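You operate a simulated robot arm through the tools that you are given. There is no shell and no other tool. Be economical: measure what you need, move in short steps, check, and stop when the job is done.

You run a simulated robot arm. Do the job below in one go: nothing can be reset, and whatever is moved stays where it is left.

JOB
Vacuum up the biscuit crumbs and dock the hand vacuum.
Fine: leave it switched off.

The check looks at the end state, three seconds after you hand in, the way a careful person would. Anything else that was tipped, shoved, dropped, spilled or broken makes it a failure.

ROBOT AND FRAMES
A 7-joint arm with a fingered hand on a trunk, on a base that drives. Base frame: it is fixed to the floor where the robot stands at the start and does not move with it; the origin is under the middle of the robot, x ahead of it, y to its left, z up. Readings come in cm, degrees, newtons and seconds.
Its first joint turns from -166.0 to 166.0 degrees. Places, roughly: bed of the vacuum dock [70, 10, 80]; biscuit crumbs [40, 50, 80]; vacuum button [80, 0, 90]. Payload 4 kg.
The TCP is the grasp point between the finger pads, 3 cm short of the fingertips. In the tool frame z runs along the fingers and y along their closing line. The gripper opens to 10.4 cm. The gripper's body begins 3.5 cm behind the TCP. The gripper is a hand of 4 fingers: y runs from the thumb to the fingers, the wrist lies at [-1.5, -11.3, -19] in the tool frame.
Orientation is that of the tool frame in the base frame, as a unit quaternion [x, y, z, w]. With the fingers straight down and the wrist toward the robot, the tool's x, y and z point along [0, 1, 0], [1, 0, 0] and [0, 0, -1] of the base frame.

CONTROLS
- The arm moves only by the tool move_arm. Its argument "steps" is a list of rows, each an object (a shift or turn left out is 0) with "offset": the shift along the tool's x, y, z in units of 25 mm (1.0 is 25 mm), a list of three; "dr": the turn, a rotation vector about the tool's x, y, z in units of 6 degrees (1.0 is 6 degrees), a list of three. In form: [{"offset": [x, y, z], "dr": [rx, ry, rz]}, ...]. A call has 1 to 20 rows; each row shifts and turns the commanded pose from where the row before left it, along the tool's axes as they then stand. A call with a number of a shift or a turn outside -1 to 1 is refused whole. A row lasts 0.2 s, in which the tool goes at most 5 cm and 8.6 degrees; a call with a longer step from one row to the next is refused whole. Where a pose cannot be reached the arm comes as near as it can. A force on the tool above 40 N (or 10 N above the force at the start of the call, whichever is more), or a blocked arm, ends the call early, and 0.2 s more pass. In this call time passes only in rows, and 0.2 s behind the last. The reply holds the time, the measured pose of the TCP, the force on the tool along the base axes, the opening and the grip force, in the units named above and with some noise, with the torque about the TCP (base axes, N m) and any sound that the robot's microphone picked up, and new pictures: "show" is both (left out), scene, wrist or none.
- Cameras (640 x 400 px; columns grow to the right, rows downward): "scene" is now at [32.19, 19.39, 122.2]; the picture's right is [-0.02, -1.00, 0.00], its down [-0.76, 0.02, -0.65] and it looks along [0.65, -0.01, -0.76] (base axes); focal length 214 px, centre (320, 200). "wrist" rides on the gripper at [6.1, -9.2, -13] in the tool frame; the picture's right is [-0.81, 0.28, -0.52], its down [-0.53, -0.71, 0.46] and it looks along [-0.24, 0.64, 0.72] (tool axes); focal length 275 px, centre (320, 200). There is no depth. A picture from a camera that has moved, and an enlarged one, comes with that camera's place and axes in the base frame and with its lens. The place of the scene camera against the robot may be out by one fixed shift of up to 1.8 cm in any direction.
- roll_base(legs): drives the robot by 1 to 6 legs, each [ahead, left, turn to the left] in cm, cm and degrees, along the robot's own axes; the way and the turn of a leg run together, so that a leg with both is an arc; at most 150 cm and 180 degrees a leg. The arm and the cameras ride along, it lands a little off, and it stops where it bumps. It gives what a move gives, and a new picture of the scene camera.
- move_fingers(index, middle, ring, thumb_bend, thumb_turn): sets how far each is bent, from 0 (flat) to 1 (curled in); at 0.3 the hand is open as for a grip, at 0.7 the pads meet at the TCP. One left out holds its place. A second passes; each finger stops where it meets its share of the squeeze, and holds until it gets a number again. It is the only way to open and close the hand. It gives what a move gives, with no picture; readings hold the bend of each and the force on the fingers (four entries, about 0 where the hand has none), thumb and palm. thumb_turn goes from beside the hand (0) to across from the fingers (1), as for a grip.
- head_to(pan, tilt): turns the head with the scene camera to pan (to the left, within 143 degrees either way) and tilt (down, from -29 to 69), counted from straight ahead of the robot. It gives what a move gives, and a new picture of the scene camera.
- close_up(camera, box): a new picture of the part [left, top, right, bottom] of that camera's present view, enlarged. The clock stands still meanwhile.
- finish_job(): hands the job in; it is judged then, once.

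Work in short steps. Places have to be worked out from the pictures, the camera data and where the tool is seen: move nearer, look again, correct. Check each grasp and each placing, and mend what went wrong. You have 120 turns and 260 pictures in all, those below and enlarged ones among them. Open the gripper and draw the arm clear of the work before you hand the job in, unless the task says otherwise; then end with one line.

The tools are called as name(argument=value, ...) on one line, values as JSON. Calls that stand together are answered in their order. move_arm: Moves the arm, as the interface text tells. Its arguments: {"type":"object","properties":{"steps":{"type":"array","items":{"type":"object","properties":{"offset":{"type":"array","items":{"type":"number"}},"dr":{"type":"array","items":{"type":"number"}}}}},"show":{"type":"string","enum":["both","scene","wrist","none"]}},"required":["steps"]} The other tools are called the same way: move_fingers (index, middle, ring, thumb_bend, thumb_turn) moves the fingers one by one; roll_base (legs) drives the base; head_to (pan, tilt) turns the head that bears the scene camera; close_up (camera, box) takes an enlarged picture of a part of a camera's view; finish_job () hands the job in.

At the start:

```text
t: 0.0
eef_pos: [73.46, -4.84, 121.54]
tool_rot: [0.707, 0.707, 0.0, 0.0]
ft_force: [0.3, 0.4, 0.5]
torque: [0.01, 0.02, -0.01]
gripper_width: 10.36
gripper_force: 0.0
shape: jaw
bend: [0.3, 0.3, 0.3, 0.3, 0.98]
finger forces: [0.1, 0.1, 0.0, 0.0, 0.1, 0.0]
robot x, y, heading: [0.02, 0.09, 0.1]
head pan, tilt: [-1.2, 49.5]
```

scene: 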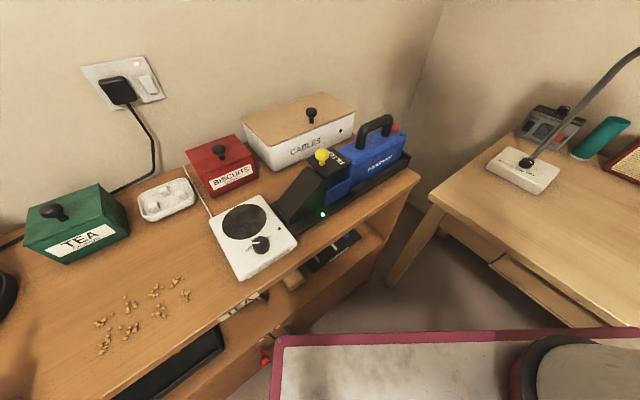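
wrist: 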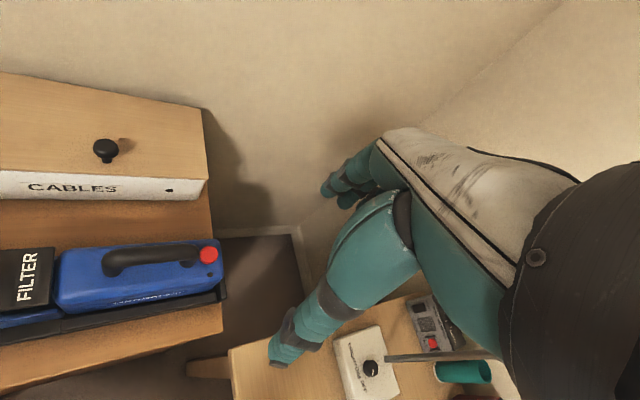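

The vacuum sits in its dock at the right end of the shelf, with the crumbs at the left front. I'll enlarge both before planning.

close_up(camera="scene", box=[180, 80, 440, 290])

close_up(camera="wrist", box=[0, 200, 260, 360])

close_up(camera="scene", box=[0, 160, 260, 400])

```text
1.90 times, centred on (310, 185) of scene
camera zoom: at [32.19, 19.39, 122.2], right [-0.02, -1.0, 0.0], down [-0.76, 0.02, -0.65], along [0.65, -0.01, -0.76], focal length 408 px, centre (339, 229)
```

zoom: 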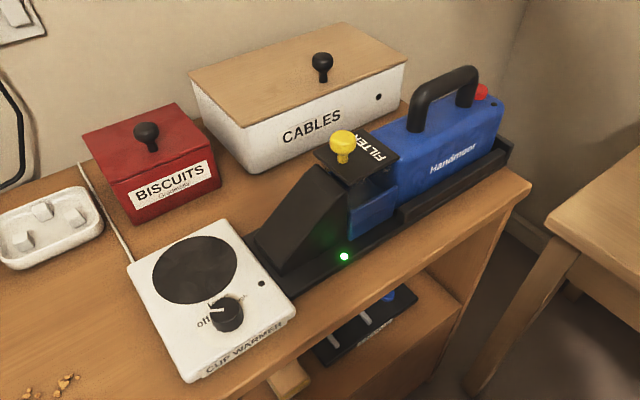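

```text
2.46 times, centred on (130, 280) of wrist
camera zoom: at [64.29, 1.18, 134.73], right [0.28, -0.81, 0.52], down [-0.71, -0.53, -0.46], along [0.64, -0.24, -0.72], focal length 678 px, centre (788, 3)
```

zoom: 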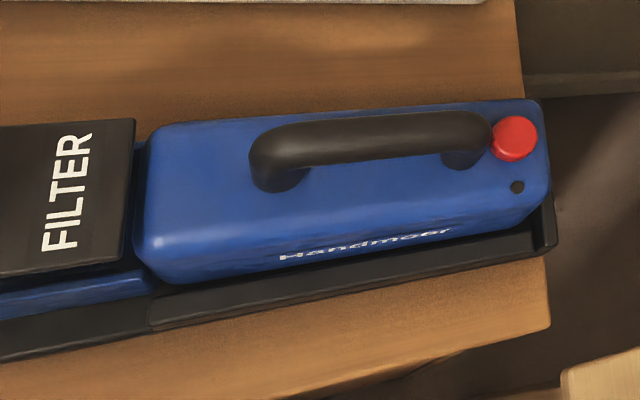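

```text
1.67 times, centred on (130, 280) of scene
camera zoom: at [32.19, 19.39, 122.2], right [-0.02, -1.0, 0.0], down [-0.76, 0.02, -0.65], along [0.65, -0.01, -0.76], focal length 358 px, centre (637, 67)
```

zoom: 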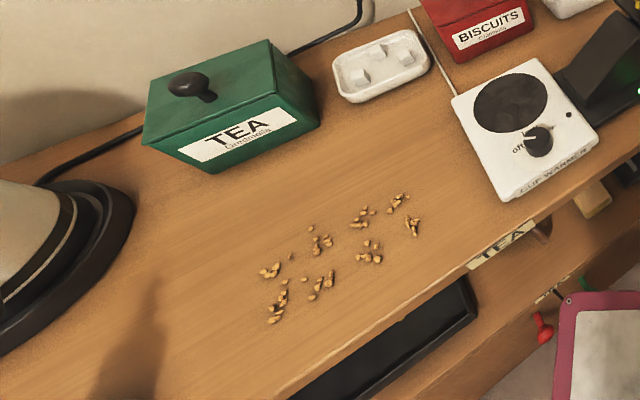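

Next I want to know what surrounds the robot, such as the pink-framed object at lower right. I'll turn the head both ways before moving.

head_to(pan=35, tilt=60)

head_to(pan=-25, tilt=60)

```text
t: 1.0
eef_pos: [73.42, -4.84, 121.52]
tool_rot: [0.707, 0.707, 0.0, 0.0]
ft_force: [0.4, -0.3, -0.6]
torque: [0.0, 0.0, -0.01]
gripper_width: 10.33
gripper_force: 0.1
shape: jaw
bend: [0.3, 0.3, 0.3, 0.3, 0.98]
finger forces: [0.0, 0.1, 0.1, 0.0, 0.0, 0.0]
robot x, y, heading: [0.53, -0.45, -0.1]
head pan, tilt: [35.0, 60.0]
camera scene: at [29.91, 23.37, 120.88], right [0.57, -0.82, 0.0], down [-0.71, -0.5, -0.5], along [0.41, 0.29, -0.87], focal length 214 px, centre (320, 200)
```

scene: 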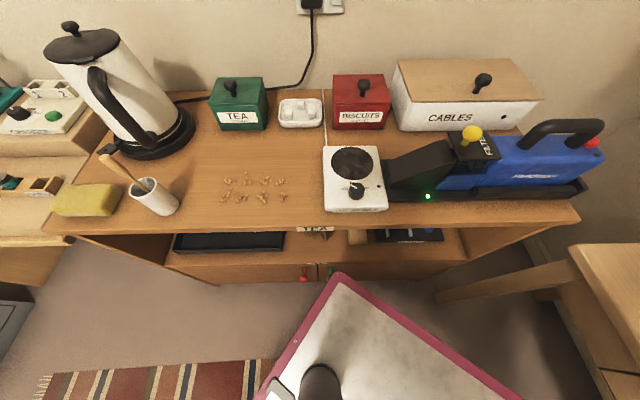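

```text
t: 2.3
eef_pos: [73.51, -4.91, 121.59]
tool_rot: [0.707, 0.707, 0.001, 0.0]
ft_force: [0.0, 0.1, 0.6]
torque: [0.01, 0.02, -0.01]
gripper_width: 10.35
gripper_force: 0.0
shape: jaw
bend: [0.3, 0.3, 0.3, 0.3, 0.98]
finger forces: [0.0, 0.0, 0.0, 0.0, 0.0, 0.0]
robot x, y, heading: [0.16, 0.19, 0.0]
head pan, tilt: [-25.0, 60.0]
camera scene: at [30.48, 16.74, 120.87], right [-0.42, -0.91, 0.0], down [-0.79, 0.37, -0.5], along [0.45, -0.21, -0.87], focal length 214 px, centre (320, 200)
```

scene: 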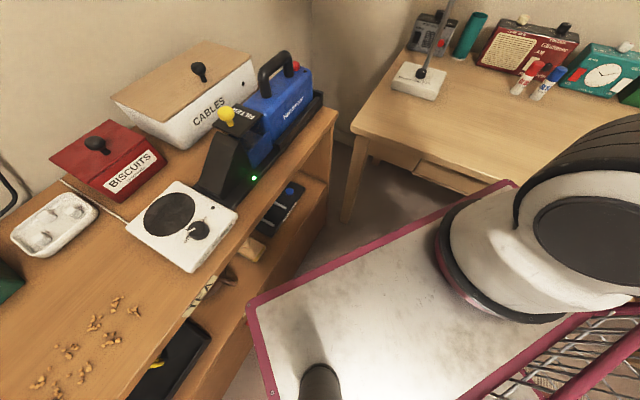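

The pink frame is my own base, and the bench runs at about -55°. I put the handle bar near (76, 6.5, ~95) and the button near (81, 0.5, 92). I'll line the hand up over the handle from above and look again.

move_arm(steps=[{"offset": [0.9, 0.22, 0.92]}, {"offset": [0.9, 0.22, 0.92]}, {"offset": [0.9, 0.22, 0.92]}, {"offset": [0.9, 0.22, 0.92]}, {"offset": [0.9, 0.22, 0.92]}, {"dr": [0, 0, -1]}, {"dr": [0, 0, -1]}, {"dr": [0, 0, -1]}, {"dr": [0, 0, -1]}, {"dr": [0, 0, -1]}, {"dr": [0, 0, -0.9]}, {}], show="both")

```text
t: 4.9
eef_pos: [76.14, 6.26, 110.0]
tool_rot: [0.459, 0.889, 0.001, 0.0]
ft_force: [0.5, -0.7, -0.1]
torque: [-0.02, 0.02, 0.0]
gripper_width: 10.36
gripper_force: 0.2
shape: jaw
bend: [0.3, 0.3, 0.3, 0.3, 0.98]
finger forces: [0.0, 0.1, 0.0, 0.0, 0.1, 0.0]
robot x, y, heading: [-0.08, -0.03, 0.1]
head pan, tilt: [-25.0, 60.0]
camera scene: at [30.48, 16.74, 120.87], right [-0.42, -0.91, 0.0], down [-0.78, 0.37, -0.5], along [0.45, -0.21, -0.87], focal length 214 px, centre (320, 200)
camera wrist: at [65.12, 5.95, 123.16], right [0.69, -0.5, 0.52], down [-0.27, -0.85, -0.46], along [0.67, 0.18, -0.72], focal length 275 px, centre (320, 200)
```

scene: 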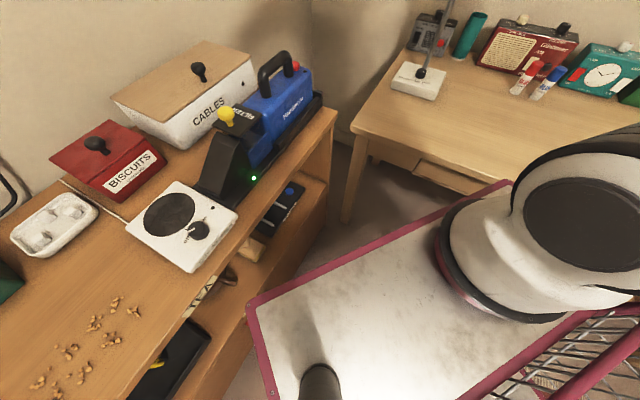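
wrist: 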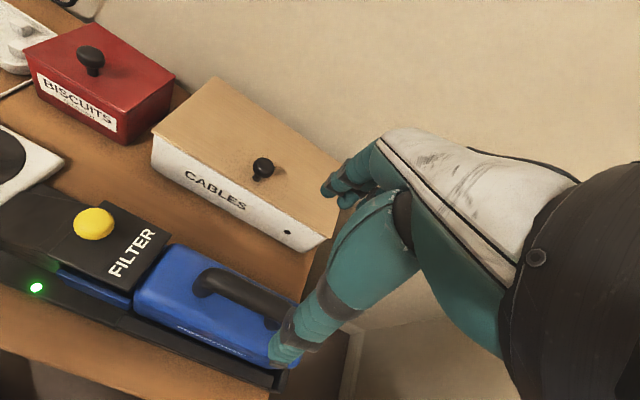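

Heading matches the bench. I'll get a close wrist view of the handle and turn the head so the hand and vacuum both show.

close_up(camera="wrist", box=[60, 180, 340, 400])

head_to(pan=-10, tilt=30)

```text
1.82 times, centred on (200, 290) of wrist
camera zoom: at [65.12, 5.95, 123.16], right [0.69, -0.5, 0.52], down [-0.27, -0.85, -0.46], along [0.67, 0.18, -0.72], focal length 500 px, centre (538, 36)
```

zoom: 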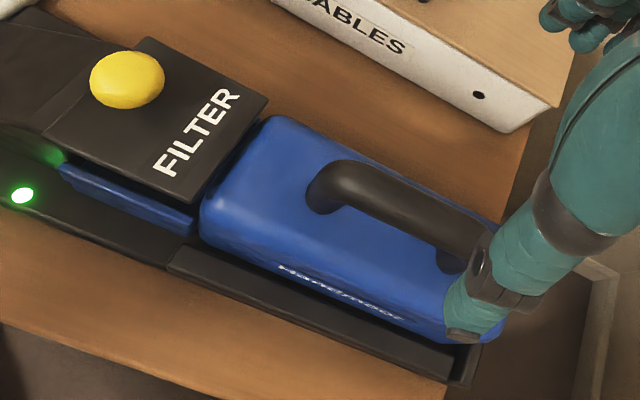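

```text
t: 5.9
eef_pos: [76.16, 6.29, 109.93]
tool_rot: [0.459, 0.888, -0.001, 0.0]
ft_force: [-0.2, 0.6, -0.1]
torque: [-0.06, 0.0, -0.02]
gripper_width: 10.37
gripper_force: 0.0
shape: jaw
bend: [0.3, 0.3, 0.3, 0.3, 0.98]
finger forces: [0.0, 0.1, 0.0, 0.1, 0.0, 0.1]
robot x, y, heading: [0.03, -0.47, 0.0]
head pan, tilt: [-10.0, 30.0]
camera scene: at [33.35, 17.98, 125.08], right [-0.17, -0.98, 0.0], down [-0.49, 0.09, -0.87], along [0.85, -0.15, -0.5], focal length 214 px, centre (320, 200)
```

scene: 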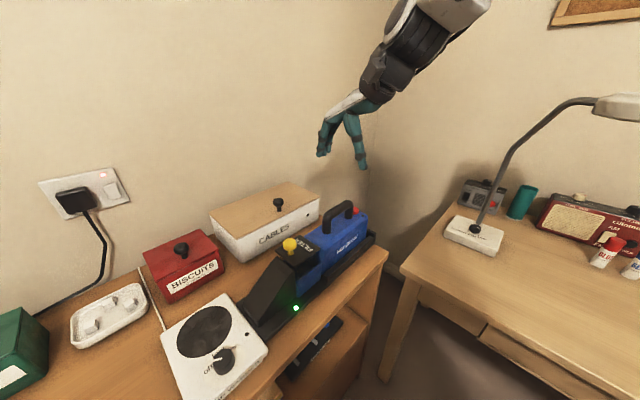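

The hand is clear above the vacuum. I'll look closely at the filter cover, dock and button.

close_up(camera="scene", box=[230, 190, 390, 340])

```text
2.67 times, centred on (310, 265) of scene
camera zoom: at [33.35, 17.98, 125.08], right [-0.17, -0.98, 0.0], down [-0.49, 0.09, -0.87], along [0.85, -0.15, -0.5], focal length 572 px, centre (347, 27)
```

zoom: 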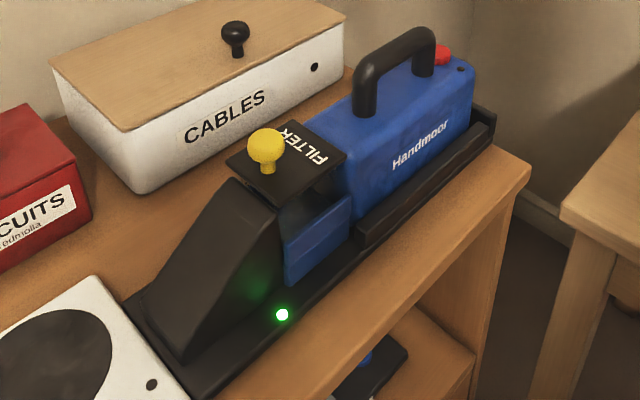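

I can't tell yet whether the filter cartridge is fully seated, so I'll zoom further.

close_up(camera="scene", box=[270, 225, 350, 290])

close_up(camera="wrist", box=[40, 180, 200, 320])

close_up(camera="scene", box=[290, 310, 370, 370])

```text
6.15 times, centred on (310, 258) of scene
camera zoom: at [33.35, 17.98, 125.08], right [-0.17, -0.98, 0.0], down [-0.49, 0.09, -0.87], along [0.85, -0.15, -0.5], focal length 1320 px, centre (382, -154)
```

zoom: 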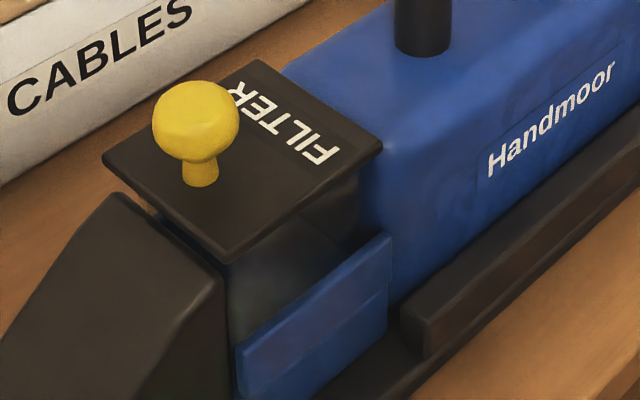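

```text
2.86 times, centred on (120, 250) of wrist
camera zoom: at [65.12, 5.96, 123.16], right [0.69, -0.5, 0.52], down [-0.27, -0.85, -0.46], along [0.67, 0.17, -0.72], focal length 786 px, centre (891, 57)
```

zoom: 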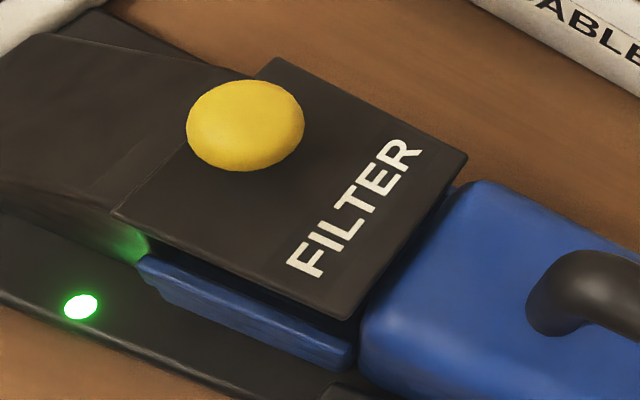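

```text
6.67 times, centred on (330, 340) of scene
camera zoom: at [33.35, 17.98, 125.08], right [-0.17, -0.98, 0.0], down [-0.49, 0.09, -0.87], along [0.85, -0.15, -0.5], focal length 1430 px, centre (253, -733)
```

zoom: 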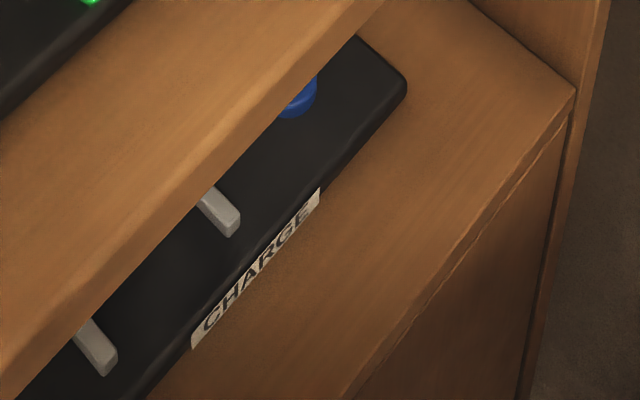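

The cartridge plate (top ~92.5) sits above its side walls (~88) and looks unseated. I'll bring a half-closed hand over the plate, straddling the yellow knob (~(67,18,95)), and press it gently. If it is already seated, this does no harm.

move_fingers(index=0.45, middle=0.45, ring=0.45, thumb_bend=0.45)

move_arm(steps=[{"offset": [0.88, -0.06, 0]}, {"offset": [0.88, -0.06, 0]}, {"offset": [0.88, -0.06, 0]}, {"offset": [0.88, -0.06, 0]}, {"offset": [0.88, -0.06, 0]}, {"offset": [0.88, -0.06, 0]}, {"offset": [0, 0, 0.8]}, {"offset": [0, 0, 0.8]}, {"offset": [0, 0, 0.8]}, {"offset": [0, 0, 0.4]}, {}])

```text
t: 6.9
eef_pos: [76.25, 6.27, 110.0]
tool_rot: [0.459, 0.889, 0.0, -0.001]
ft_force: [0.9, 0.3, 0.1]
torque: [0.0, 0.0, 0.01]
gripper_width: 6.57
gripper_force: 0.0
shape: fingers
bend: [0.45, 0.45, 0.45, 0.45, 0.98]
finger forces: [0.0, 0.0, 0.0, 0.0, 0.0, 0.0]
robot x, y, heading: [0.03, 0.33, 0.1]
head pan, tilt: [-10.0, 30.0]
```

```text
t: 9.3
eef_pos: [67.79, 16.66, 102.96]
tool_rot: [0.459, 0.888, 0.0, 0.0]
ft_force: [0.9, 1.3, -0.3]
torque: [-0.02, 0.01, 0.0]
gripper_width: 6.56
gripper_force: 0.1
shape: fingers
bend: [0.45, 0.45, 0.45, 0.45, 0.98]
finger forces: [0.0, 0.0, 0.0, 0.0, 0.0, 0.1]
robot x, y, heading: [0.33, 0.1, -0.1]
head pan, tilt: [-10.0, 30.0]
camera scene: at [33.35, 17.99, 125.08], right [-0.17, -0.98, 0.0], down [-0.49, 0.09, -0.87], along [0.85, -0.15, -0.5], focal length 214 px, centre (320, 200)
camera wrist: at [56.67, 16.28, 116.1], right [0.69, -0.5, 0.52], down [-0.27, -0.85, -0.46], along [0.67, 0.17, -0.72], focal length 275 px, centre (320, 200)
```

scene: 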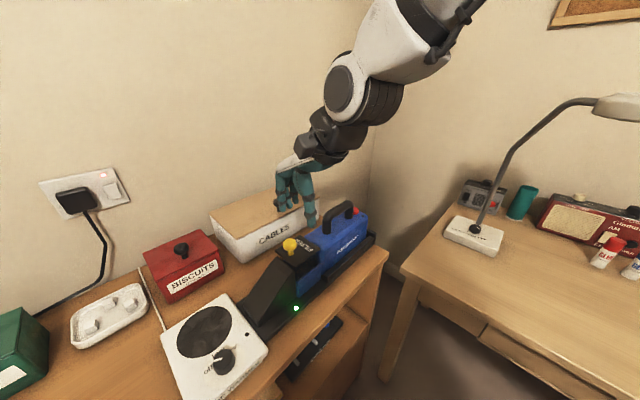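
wrist: 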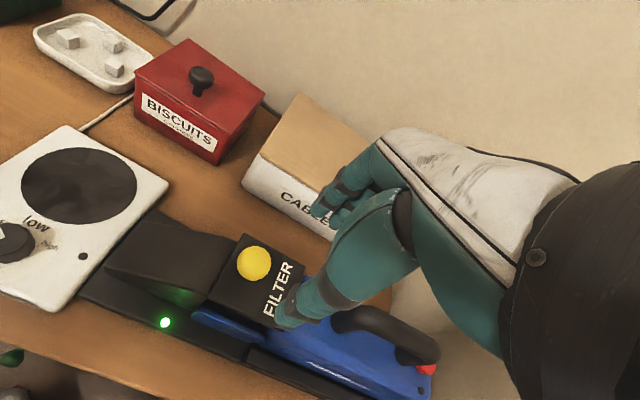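

The hand straddles the knob as planned. I'll descend slowly towards the plate and watch the force.

move_arm(steps=[{"offset": [0.1, 0, 0.6]}, {"offset": [0.1, 0, 0.6]}, {"offset": [0, 0, 0.5]}, {"offset": [0, 0, 0.4]}, {"offset": [0, 0, 0.3]}, {"offset": [0, 0, 0.2]}, {"offset": [0, 0, 0.2]}, {}])

```text
t: 11.1
eef_pos: [67.62, 17.04, 96.11]
tool_rot: [0.459, 0.889, 0.0, 0.0]
ft_force: [0.3, 0.2, 0.5]
torque: [0.0, 0.01, -0.02]
gripper_width: 6.56
gripper_force: 0.1
shape: fingers
bend: [0.45, 0.45, 0.45, 0.45, 0.98]
finger forces: [0.1, 0.0, 0.1, 0.0, 0.0, 0.0]
robot x, y, heading: [0.28, -0.1, 0.2]
head pan, tilt: [-10.0, 30.0]
camera scene: at [33.35, 17.99, 125.08], right [-0.17, -0.98, 0.0], down [-0.49, 0.09, -0.87], along [0.85, -0.15, -0.5], focal length 214 px, centre (320, 200)
camera wrist: at [56.54, 16.69, 109.21], right [0.69, -0.5, 0.52], down [-0.27, -0.85, -0.46], along [0.67, 0.17, -0.72], focal length 275 px, centre (320, 200)
```

scene: 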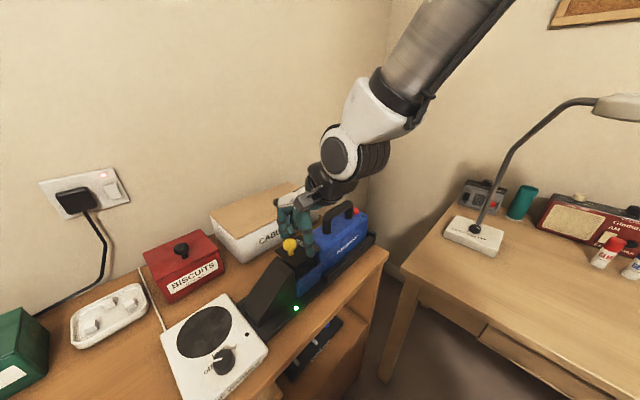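
wrist: 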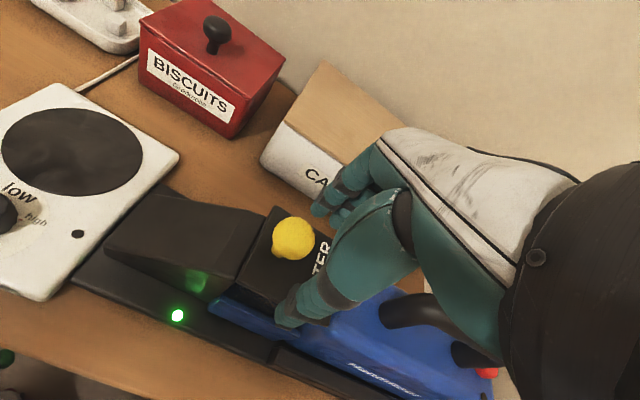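

No contact yet at TCP z 96.1. I'll zoom to see the fingertips relative to the plate.

close_up(camera="wrist", box=[200, 170, 400, 340])

close_up(camera="scene", box=[250, 190, 350, 280])

```text
2.35 times, centred on (300, 255) of wrist
camera zoom: at [56.54, 16.69, 109.21], right [0.69, -0.5, 0.52], down [-0.27, -0.85, -0.46], along [0.67, 0.17, -0.72], focal length 648 px, centre (367, 71)
```

zoom: 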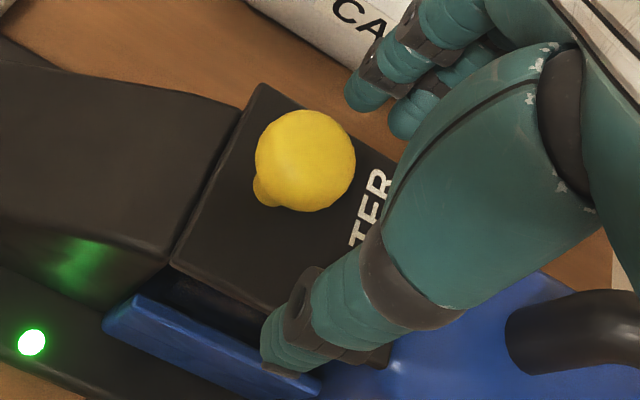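

```text
4.44 times, centred on (300, 235) of scene
camera zoom: at [33.35, 17.99, 125.08], right [-0.17, -0.98, 0.0], down [-0.49, 0.09, -0.87], along [0.85, -0.15, -0.5], focal length 953 px, centre (409, 44)
```

zoom: 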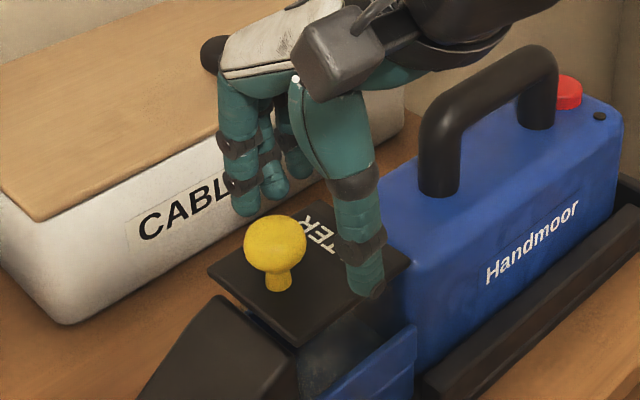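

The knob is about 1.8 cm forward of the hand centre. I'll shift to it, close gently on it and then push straight down.

move_arm(steps=[{"offset": [0.35, -0.02, 0]}, {"offset": [0.35, -0.02, 0]}, {"offset": [0, 0, 0.2]}, {}], show="none")

move_fingers(index=0.62, middle=0.62, ring=0.62, thumb_bend=0.62)

close_up(camera="scene", box=[250, 190, 350, 280])

close_up(camera="wrist", box=[200, 170, 400, 340])

```text
t: 12.1
eef_pos: [66.43, 18.45, 95.53]
tool_rot: [0.459, 0.888, 0.0, 0.0]
ft_force: [-0.1, -0.5, -0.7]
torque: [0.04, -0.03, 0.04]
gripper_width: 6.55
gripper_force: 0.1
shape: fingers
bend: [0.45, 0.45, 0.45, 0.45, 0.98]
finger forces: [0.1, 0.1, 0.0, 0.0, 0.1, 0.0]
robot x, y, heading: [0.02, 0.22, -0.0]
head pan, tilt: [-10.0, 30.0]
```

```text
t: 13.1
eef_pos: [66.51, 18.41, 95.49]
tool_rot: [0.459, 0.889, 0.0, -0.001]
ft_force: [1.9, 1.6, -0.5]
torque: [0.03, -0.04, 0.04]
gripper_width: 2.55
gripper_force: 1.6
shape: fingers
bend: [0.59, 0.61, 0.62, 0.61, 0.98]
finger forces: [2.3, 1.0, 0.0, 0.1, 0.3, 0.0]
robot x, y, heading: [-0.19, -0.23, -0.3]
head pan, tilt: [-10.0, 30.0]
```

```text
4.44 times, centred on (300, 235) of scene
camera zoom: at [33.36, 18.0, 125.08], right [-0.17, -0.98, 0.0], down [-0.49, 0.09, -0.87], along [0.85, -0.15, -0.5], focal length 953 px, centre (409, 44)
```

zoom: 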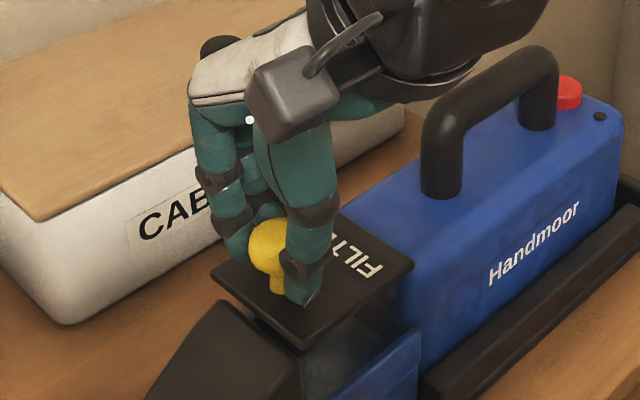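

```text
2.35 times, centred on (300, 255) of wrist
camera zoom: at [55.46, 18.07, 108.7], right [0.69, -0.5, 0.52], down [-0.27, -0.85, -0.46], along [0.67, 0.17, -0.72], focal length 648 px, centre (367, 71)
```

zoom: 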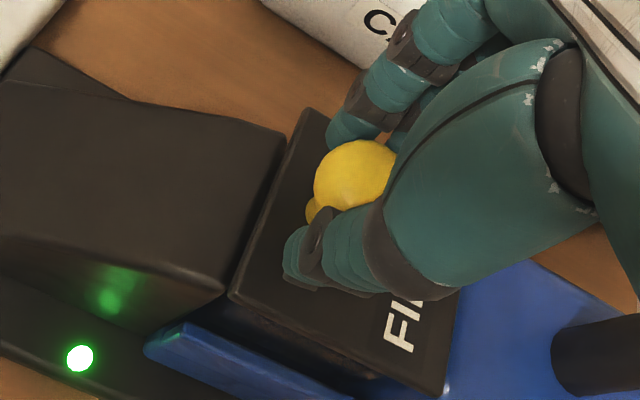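

The index and middle fingers touch the knob. I'll tighten the grip and press down in small steps.

move_fingers(index=0.7, middle=0.7, ring=0.66, thumb_bend=0.68)

move_arm(steps=[{"offset": [0, 0, 0.1]}, {"offset": [0, 0, 0.1]}, {"offset": [0, 0, 0.1]}, {"offset": [0, 0, 0.1]}, {"offset": [0, 0, 0.1]}, {"offset": [0, 0, 0.1]}, {}], show="none")

close_up(camera="scene", box=[250, 190, 350, 280])

```text
t: 14.1
eef_pos: [66.57, 18.33, 95.56]
tool_rot: [0.459, 0.888, 0.0, 0.0]
ft_force: [1.4, 2.6, 0.6]
torque: [0.02, 0.0, 0.06]
gripper_width: 2.25
gripper_force: 8.0
shape: fingers
bend: [0.62, 0.65, 0.66, 0.62, 0.97]
finger forces: [5.5, 4.2, 0.0, 0.1, 6.4, 0.0]
robot x, y, heading: [0.19, 0.18, 0.1]
head pan, tilt: [-10.0, 30.0]
```

```text
t: 15.8
eef_pos: [66.74, 18.44, 94.48]
tool_rot: [0.458, 0.889, 0.005, 0.003]
ft_force: [-2.6, 0.9, 17.8]
torque: [-0.17, 0.48, 0.02]
gripper_width: 1.54
gripper_force: 14.1
shape: fingers
bend: [0.65, 0.68, 0.66, 0.65, 0.97]
finger forces: [4.7, 2.2, 0.0, 0.0, 21.9, 0.1]
robot x, y, heading: [-0.02, 0.34, 0.4]
head pan, tilt: [-10.0, 30.0]
stopped in row 7: the force on the tool passed its limit at 41 N (the readings are from after the stop); the commanded pose is now the measured one
```

```text
4.44 times, centred on (300, 235) of scene
camera zoom: at [33.29, 17.99, 125.1], right [-0.17, -0.98, 0.0], down [-0.49, 0.09, -0.87], along [0.85, -0.15, -0.5], focal length 953 px, centre (409, 44)
```

zoom: 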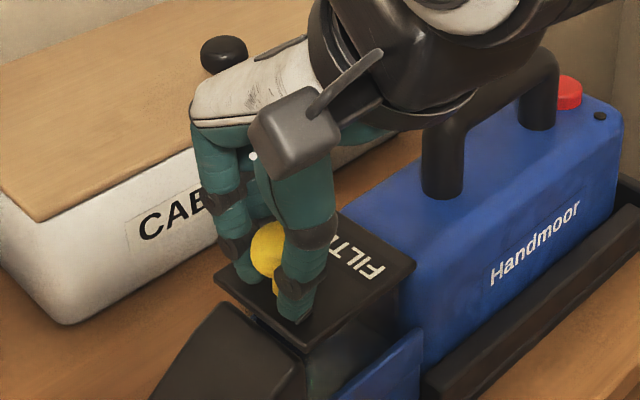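

The plate held firm at 41 N, so the filter is seated that way by design. I'll open the hand before lifting so the cartridge doesn't come with it.

move_fingers(index=0.42, middle=0.42, ring=0.42, thumb_bend=0.42)

move_arm(steps=[{"offset": [0, 0, -0.4]}, {"offset": [0, 0, -0.8]}, {"offset": [0, 0, -1]}, {"offset": [0, 0, -1]}, {"offset": [0, 0, -1]}, {"offset": [0, 0, -1]}, {"offset": [0, 0, -1]}, {}])

close_up(camera="scene", box=[230, 190, 390, 340])

```text
t: 16.8
eef_pos: [66.62, 18.39, 94.32]
tool_rot: [0.459, 0.889, 0.003, 0.002]
ft_force: [-2.2, -1.9, 11.0]
torque: [0.06, -0.27, -0.08]
gripper_width: 7.23
gripper_force: 5.8
shape: fingers
bend: [0.42, 0.45, 0.42, 0.42, 0.97]
finger forces: [0.0, 11.5, 0.0, 0.1, 0.0, 0.1]
robot x, y, heading: [-0.13, -0.05, 0.2]
head pan, tilt: [-10.0, 30.0]
```

```text
t: 18.6
eef_pos: [66.44, 18.47, 109.94]
tool_rot: [0.459, 0.889, 0.002, 0.002]
ft_force: [0.9, 0.1, 0.0]
torque: [0.0, 0.01, 0.01]
gripper_width: 7.25
gripper_force: 0.1
shape: fingers
bend: [0.42, 0.42, 0.42, 0.42, 0.97]
finger forces: [0.0, 0.1, 0.0, 0.0, 0.0, 0.1]
robot x, y, heading: [-0.28, -0.05, 0.1]
head pan, tilt: [-10.0, 30.0]
camera scene: at [33.35, 17.99, 125.08], right [-0.17, -0.98, 0.0], down [-0.49, 0.09, -0.87], along [0.85, -0.15, -0.5], focal length 214 px, centre (320, 200)
camera wrist: at [55.35, 18.09, 123.05], right [0.69, -0.5, 0.52], down [-0.27, -0.85, -0.46], along [0.67, 0.18, -0.72], focal length 275 px, centre (320, 200)
```

scene: 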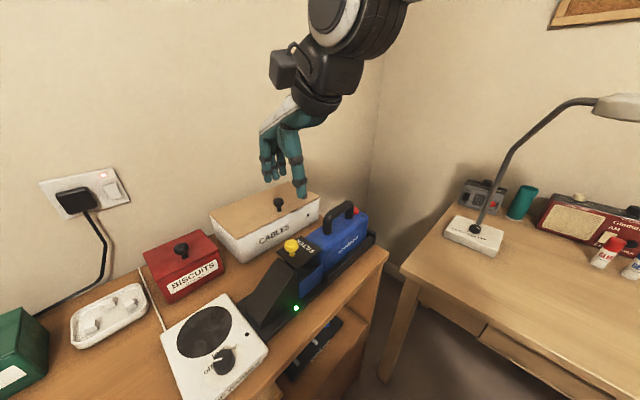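
wrist: 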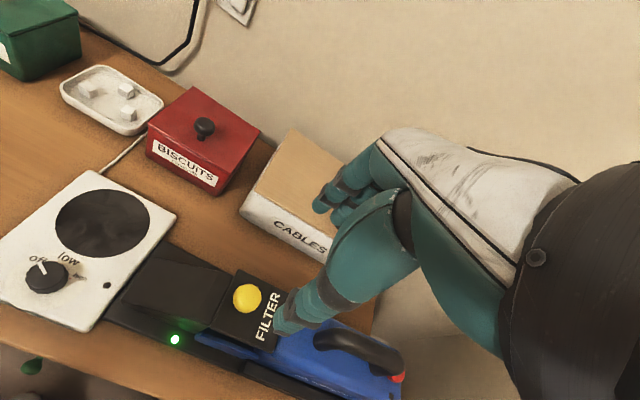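

```text
2.67 times, centred on (310, 265) of scene
camera zoom: at [33.35, 17.99, 125.08], right [-0.17, -0.98, 0.0], down [-0.49, 0.09, -0.87], along [0.85, -0.15, -0.5], focal length 572 px, centre (347, 27)
```

zoom: 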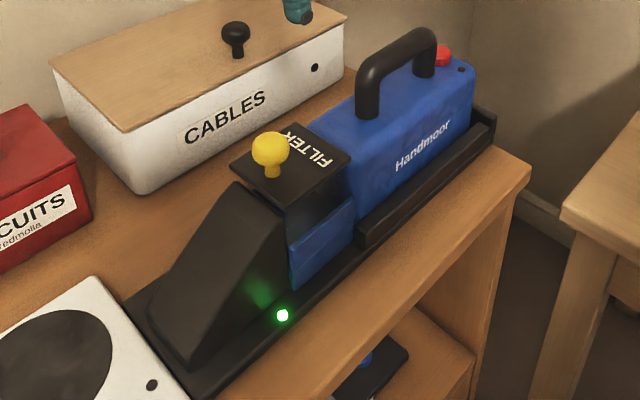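

The filter is unchanged. Next is the button, which I'll press with the extended index finger while the others are curled. I'll shape the hand and move above the rear end to see where the index tip is.

move_fingers(index=0.3, middle=1, ring=1, thumb_bend=0.3, thumb_turn=0.3)

move_arm(steps=[{"offset": [-1, -0.3, 0]}, {"offset": [-1, -0.3, 0]}, {"offset": [-1, -0.3, 0]}, {"offset": [-1, -0.3, 0]}, {"offset": [-1, -0.3, 0]}, {"offset": [-1, -0.3, 0]}, {"offset": [-1, 0, 0]}, {"offset": [-1, 0, 0]}, {"offset": [-1, 0, 0.4]}, {"offset": [0, 0, 0.4]}, {}])

```text
t: 19.6
eef_pos: [66.53, 18.55, 109.92]
tool_rot: [0.459, 0.888, 0.002, 0.002]
ft_force: [-0.9, 0.1, 0.3]
torque: [-0.01, 0.0, 0.03]
gripper_width: 12.79
gripper_force: 0.1
shape: fingers
bend: [0.3, 1.0, 1.0, 0.3, 0.29]
finger forces: [0.0, 0.0, 0.1, 0.0, 0.0, 0.0]
robot x, y, heading: [0.15, -0.27, 0.2]
head pan, tilt: [-10.0, 30.0]
```

```text
t: 22.0
eef_pos: [75.82, -2.58, 107.99]
tool_rot: [0.459, 0.888, 0.003, 0.001]
ft_force: [0.6, 1.3, 0.1]
torque: [-0.04, 0.04, 0.0]
gripper_width: 12.78
gripper_force: 0.0
shape: fingers
bend: [0.3, 1.0, 1.0, 0.3, 0.29]
finger forces: [0.0, 0.0, 0.1, 0.0, 0.0, 0.0]
robot x, y, heading: [-0.09, 0.08, 0.0]
head pan, tilt: [-10.0, 30.0]
camera scene: at [33.35, 17.98, 125.08], right [-0.17, -0.98, 0.0], down [-0.49, 0.09, -0.87], along [0.85, -0.15, -0.5], focal length 214 px, centre (320, 200)
camera wrist: at [64.66, -3.0, 120.94], right [0.69, -0.5, 0.52], down [-0.27, -0.85, -0.46], along [0.67, 0.18, -0.72], focal length 275 px, centre (320, 200)
```

scene: 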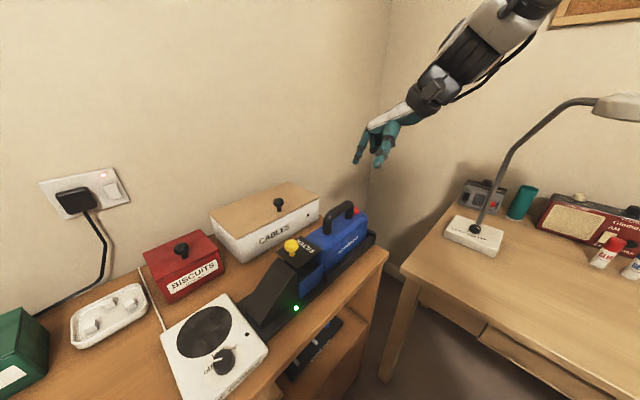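
wrist: 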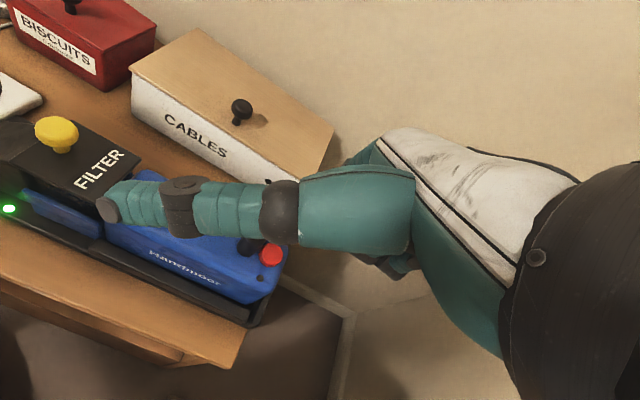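

The thumb now sticks out sideways and hides the view. I'll swing it back opposite the fingers and look again.

move_fingers(thumb_bend=0.2, thumb_turn=1)

close_up(camera="wrist", box=[180, 130, 460, 330])

close_up(camera="scene", box=[320, 90, 440, 250])

```text
t: 23.0
eef_pos: [75.7, -2.6, 107.75]
tool_rot: [0.458, 0.889, 0.004, 0.002]
ft_force: [-0.4, 0.1, 0.3]
torque: [0.04, -0.05, -0.04]
gripper_width: 11.11
gripper_force: 0.0
shape: fingers
bend: [0.3, 1.0, 1.0, 0.2, 0.97]
finger forces: [0.0, 0.1, 0.0, 0.0, 0.1, 0.0]
robot x, y, heading: [-0.09, -0.1, -0.1]
head pan, tilt: [-10.0, 30.0]
```

```text
2.00 times, centred on (320, 230) of wrist
camera zoom: at [64.65, -2.99, 120.96], right [0.69, -0.5, 0.52], down [-0.27, -0.85, -0.46], along [0.67, 0.18, -0.72], focal length 551 px, centre (320, 140)
```

zoom: 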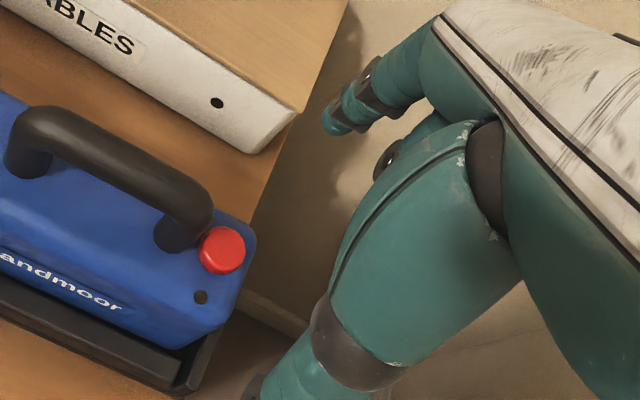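

```text
2.50 times, centred on (380, 170) of scene
camera zoom: at [33.35, 17.99, 125.08], right [-0.17, -0.98, 0.0], down [-0.49, 0.09, -0.87], along [0.85, -0.15, -0.5], focal length 536 px, centre (170, 275)
```

zoom: 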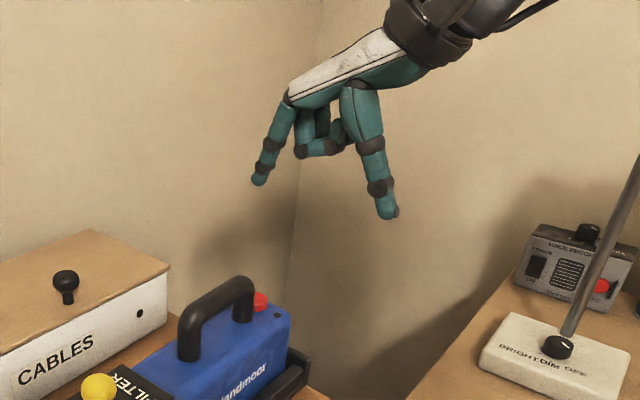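

The index tip is near (80.2, 1.3, 105.5) and the button is at (80.45, 0.4, 92). I'll shift slightly and descend part way to check alignment.

move_arm(steps=[{"offset": [-0.36, -0.12, 0.5]}, {"offset": [0, 0, 0.9]}, {"offset": [0, 0, 0.9]}, {"offset": [0, 0, 0.6]}, {"offset": [0, 0, 0.3]}, {}], show="none")

close_up(camera="wrist", box=[220, 140, 420, 300])

close_up(camera="scene", box=[320, 140, 420, 250])

```text
t: 24.4
eef_pos: [76.28, -3.52, 99.71]
tool_rot: [0.459, 0.888, 0.002, 0.0]
ft_force: [0.4, -0.2, 1.0]
torque: [0.0, 0.03, 0.03]
gripper_width: 11.11
gripper_force: 0.0
shape: fingers
bend: [0.3, 1.0, 1.0, 0.2, 0.97]
finger forces: [0.1, 0.0, 0.1, 0.0, 0.0, 0.0]
robot x, y, heading: [-0.17, -0.1, 0.2]
head pan, tilt: [-10.0, 30.0]
```

```text
2.50 times, centred on (320, 220) of wrist
camera zoom: at [65.06, -3.82, 112.75], right [0.69, -0.5, 0.52], down [-0.27, -0.85, -0.46], along [0.67, 0.18, -0.72], focal length 688 px, centre (320, 150)
```

zoom: 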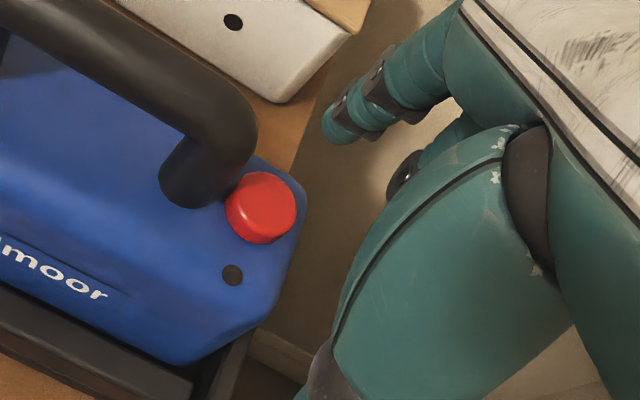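

```text
3.64 times, centred on (370, 195) of scene
camera zoom: at [33.35, 17.99, 125.08], right [-0.17, -0.98, 0.0], down [-0.49, 0.09, -0.87], along [0.85, -0.15, -0.5], focal length 780 px, centre (138, 218)
```

zoom: 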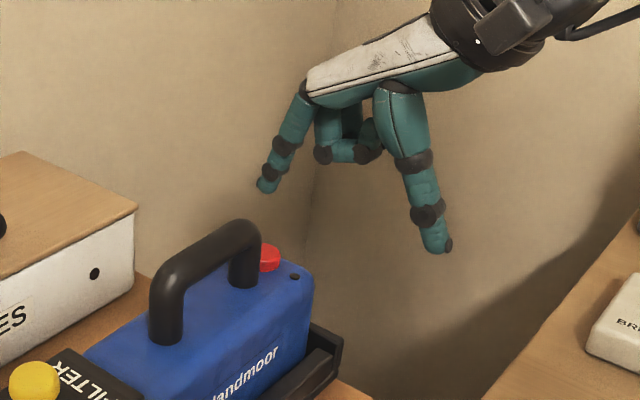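

The tip looks to be over the button within about 3 mm. I'll descend further with a small correction, to just above the button.

move_arm(steps=[{"offset": [0, -0.1, 0.4]}, {"offset": [0, 0, 0.4]}, {"offset": [0, 0, 0.3]}, {}], show="none")

close_up(camera="wrist", box=[220, 140, 420, 300])

close_up(camera="scene", box=[320, 140, 420, 250])

```text
t: 25.4
eef_pos: [76.05, -3.49, 97.0]
tool_rot: [0.458, 0.889, 0.002, 0.001]
ft_force: [0.4, 0.3, 0.5]
torque: [0.01, -0.01, -0.03]
gripper_width: 11.1
gripper_force: 0.1
shape: fingers
bend: [0.3, 1.0, 1.0, 0.2, 0.97]
finger forces: [0.0, 0.0, 0.0, 0.0, 0.0, 0.0]
robot x, y, heading: [0.22, -0.23, 0.1]
head pan, tilt: [-10.0, 30.0]
```

```text
2.50 times, centred on (320, 220) of wrist
camera zoom: at [64.94, -3.91, 109.95], right [0.69, -0.5, 0.52], down [-0.27, -0.85, -0.46], along [0.67, 0.18, -0.72], focal length 688 px, centre (320, 150)
```

zoom: 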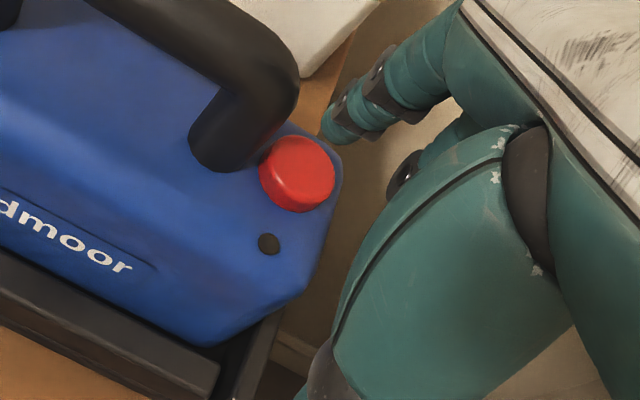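

```text
3.64 times, centred on (370, 195) of scene
camera zoom: at [33.35, 17.99, 125.08], right [-0.17, -0.98, 0.0], down [-0.49, 0.09, -0.87], along [0.85, -0.15, -0.5], focal length 780 px, centre (138, 218)
```

zoom: 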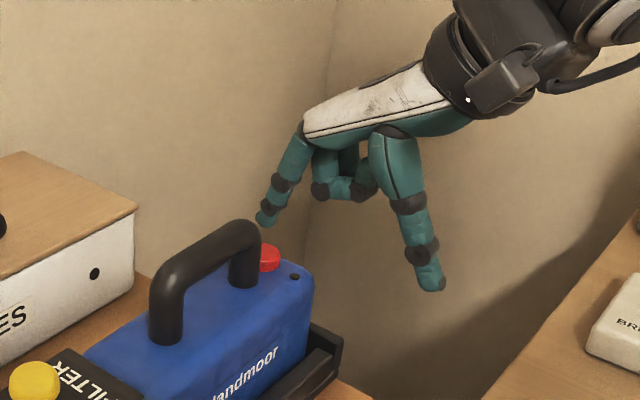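

The tip appears slightly beyond the button along the closing line. I'll pull back about 0.7 cm and descend slowly to contact.

move_arm(steps=[{"offset": [0.04, -0.28, 0]}, {"offset": [0, 0, 0.3]}, {"offset": [0, 0, 0.2]}, {}], show="none")

close_up(camera="wrist", box=[250, 140, 400, 260])

close_up(camera="scene", box=[350, 170, 410, 230])

```text
t: 26.4
eef_pos: [75.29, -3.81, 95.6]
tool_rot: [0.459, 0.889, 0.003, 0.001]
ft_force: [-0.3, 0.3, 0.0]
torque: [-0.03, 0.0, -0.02]
gripper_width: 11.08
gripper_force: 0.1
shape: fingers
bend: [0.3, 1.0, 1.0, 0.2, 0.97]
finger forces: [0.0, 0.1, 0.0, 0.0, 0.0, 0.1]
robot x, y, heading: [0.38, 0.4, -0.1]
head pan, tilt: [-10.0, 30.0]
```

```text
3.33 times, centred on (325, 200) of wrist
camera zoom: at [64.22, -4.29, 108.76], right [0.69, -0.5, 0.52], down [-0.27, -0.85, -0.46], along [0.67, 0.18, -0.72], focal length 918 px, centre (303, 200)
```

zoom: 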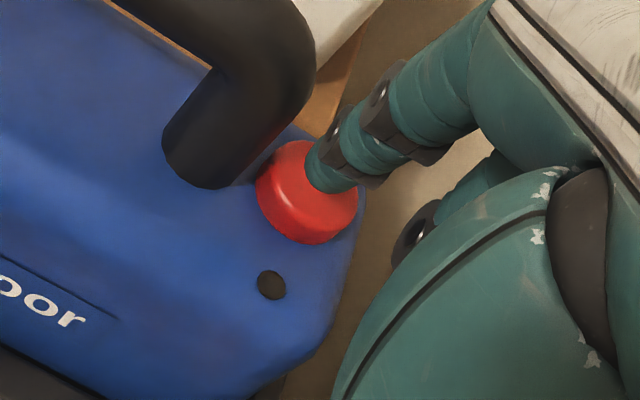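

```text
6.67 times, centred on (380, 200) of scene
camera zoom: at [33.35, 17.99, 125.08], right [-0.17, -0.98, 0.0], down [-0.49, 0.09, -0.87], along [0.85, -0.15, -0.5], focal length 1430 px, centre (-80, 200)
```

zoom: 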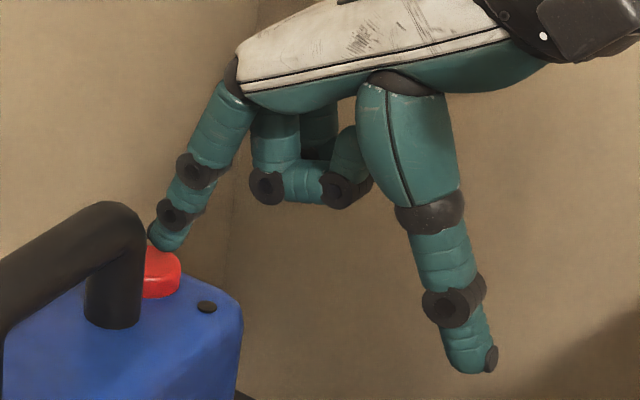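

The tip is right above the button. I'll press in 2 mm steps and listen.

move_arm(steps=[{"offset": [0, 0, 0.08]}, {"offset": [0, 0, 0.08]}, {"offset": [0, 0, 0.08]}, {"offset": [0, 0, 0.08]}], show="none")

close_up(camera="wrist", box=[250, 140, 400, 260])

```text
t: 27.4
eef_pos: [75.26, -3.9, 94.91]
tool_rot: [0.459, 0.889, 0.002, 0.001]
ft_force: [-0.3, 0.1, 0.8]
torque: [0.0, -0.01, 0.0]
gripper_width: 11.07
gripper_force: 0.0
shape: fingers
bend: [0.3, 1.0, 1.0, 0.2, 0.97]
finger forces: [0.0, 0.1, 0.0, 0.1, 0.0, 0.1]
robot x, y, heading: [0.15, -0.14, 0.0]
head pan, tilt: [-10.0, 30.0]
```

```text
3.33 times, centred on (325, 200) of wrist
camera zoom: at [64.16, -4.29, 108.0], right [0.69, -0.5, 0.52], down [-0.27, -0.85, -0.46], along [0.67, 0.18, -0.72], focal length 918 px, centre (303, 200)
```

zoom: 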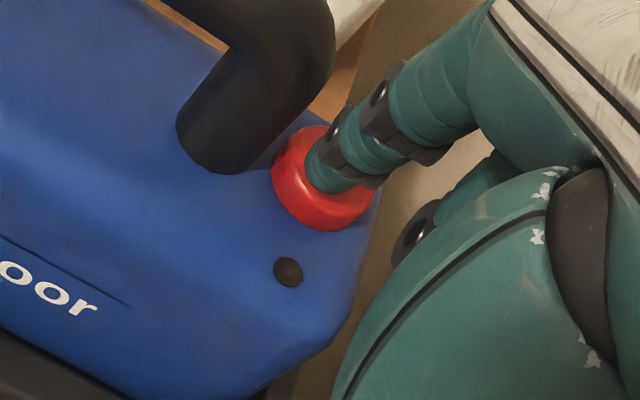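

Not touching yet, and the tip is well centred. I'll continue down.

move_arm(steps=[{"offset": [0, 0, 0.08]}, {"offset": [0, 0, 0.08]}, {"offset": [0, 0, 0.08]}], show="none")

```text
t: 28.2
eef_pos: [75.3, -3.85, 94.34]
tool_rot: [0.459, 0.889, 0.002, 0.001]
ft_force: [-0.7, -0.8, 0.4]
torque: [0.02, -0.03, -0.01]
gripper_width: 11.12
gripper_force: 0.7
shape: fingers
bend: [0.3, 1.0, 1.0, 0.2, 0.97]
finger forces: [0.7, 0.0, 0.0, 0.0, 0.1, 0.0]
robot x, y, heading: [0.27, -0.07, -0.1]
head pan, tilt: [-10.0, 30.0]
```

Contact is starting (index 0.7 N). I'll press a little further.

move_arm(steps=[{"offset": [0, 0, 0.08]}, {"offset": [0, 0, 0.08]}], show="none")

```text
t: 28.8
eef_pos: [75.56, -3.88, 93.89]
tool_rot: [0.459, 0.888, 0.003, 0.002]
ft_force: [-1.7, 0.4, 2.0]
torque: [0.06, -0.05, 0.03]
gripper_width: 11.1
gripper_force: 1.3
shape: fingers
bend: [0.3, 1.0, 1.0, 0.2, 0.97]
finger forces: [2.0, 0.0, 0.0, 0.0, 0.0, 0.1]
robot x, y, heading: [0.33, -0.02, 0.1]
head pan, tilt: [-10.0, 30.0]
heard: click
```

I heard a click. I'll lift off and listen for the motor.

move_arm(steps=[{"offset": [0, 0, -0.2]}, {"offset": [0, 0, -0.4]}, {"offset": [0, 0, -0.4]}, {}, {}], show="both")

close_up(camera="wrist", box=[200, 140, 400, 300])

```text
t: 30.0
eef_pos: [75.58, -3.96, 96.41]
tool_rot: [0.458, 0.889, 0.003, 0.002]
ft_force: [-0.8, 0.6, 1.3]
torque: [0.03, -0.03, 0.01]
gripper_width: 11.12
gripper_force: 0.1
shape: fingers
bend: [0.3, 1.0, 1.0, 0.2, 0.97]
finger forces: [0.0, 0.1, 0.0, 0.0, 0.0, 0.1]
robot x, y, heading: [-0.33, -0.36, -0.0]
head pan, tilt: [-10.0, 30.0]
camera scene: at [33.35, 17.99, 125.08], right [-0.17, -0.98, 0.0], down [-0.49, 0.09, -0.87], along [0.85, -0.15, -0.5], focal length 214 px, centre (320, 200)
camera wrist: at [64.37, -4.39, 109.51], right [0.69, -0.5, 0.52], down [-0.27, -0.85, -0.46], along [0.67, 0.18, -0.72], focal length 275 px, centre (320, 200)
```

scene: 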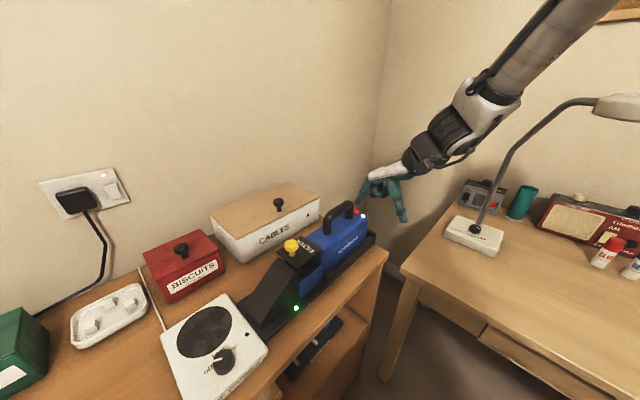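
wrist: 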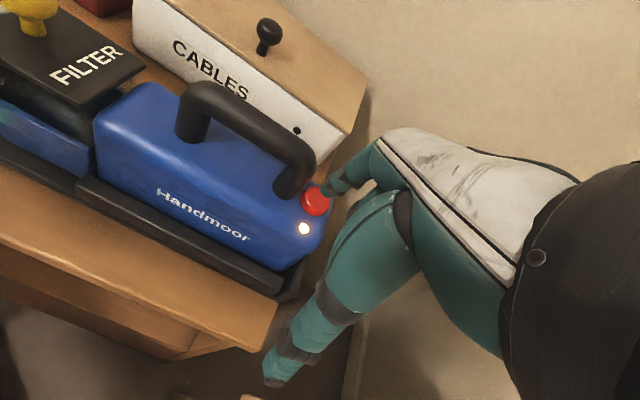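

```text
2.50 times, centred on (300, 220) of wrist
camera zoom: at [64.37, -4.39, 109.51], right [0.69, -0.5, 0.52], down [-0.27, -0.85, -0.46], along [0.67, 0.18, -0.72], focal length 688 px, centre (370, 150)
```

zoom: 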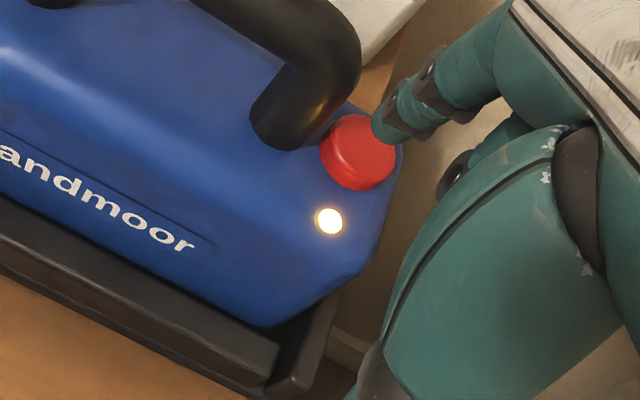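

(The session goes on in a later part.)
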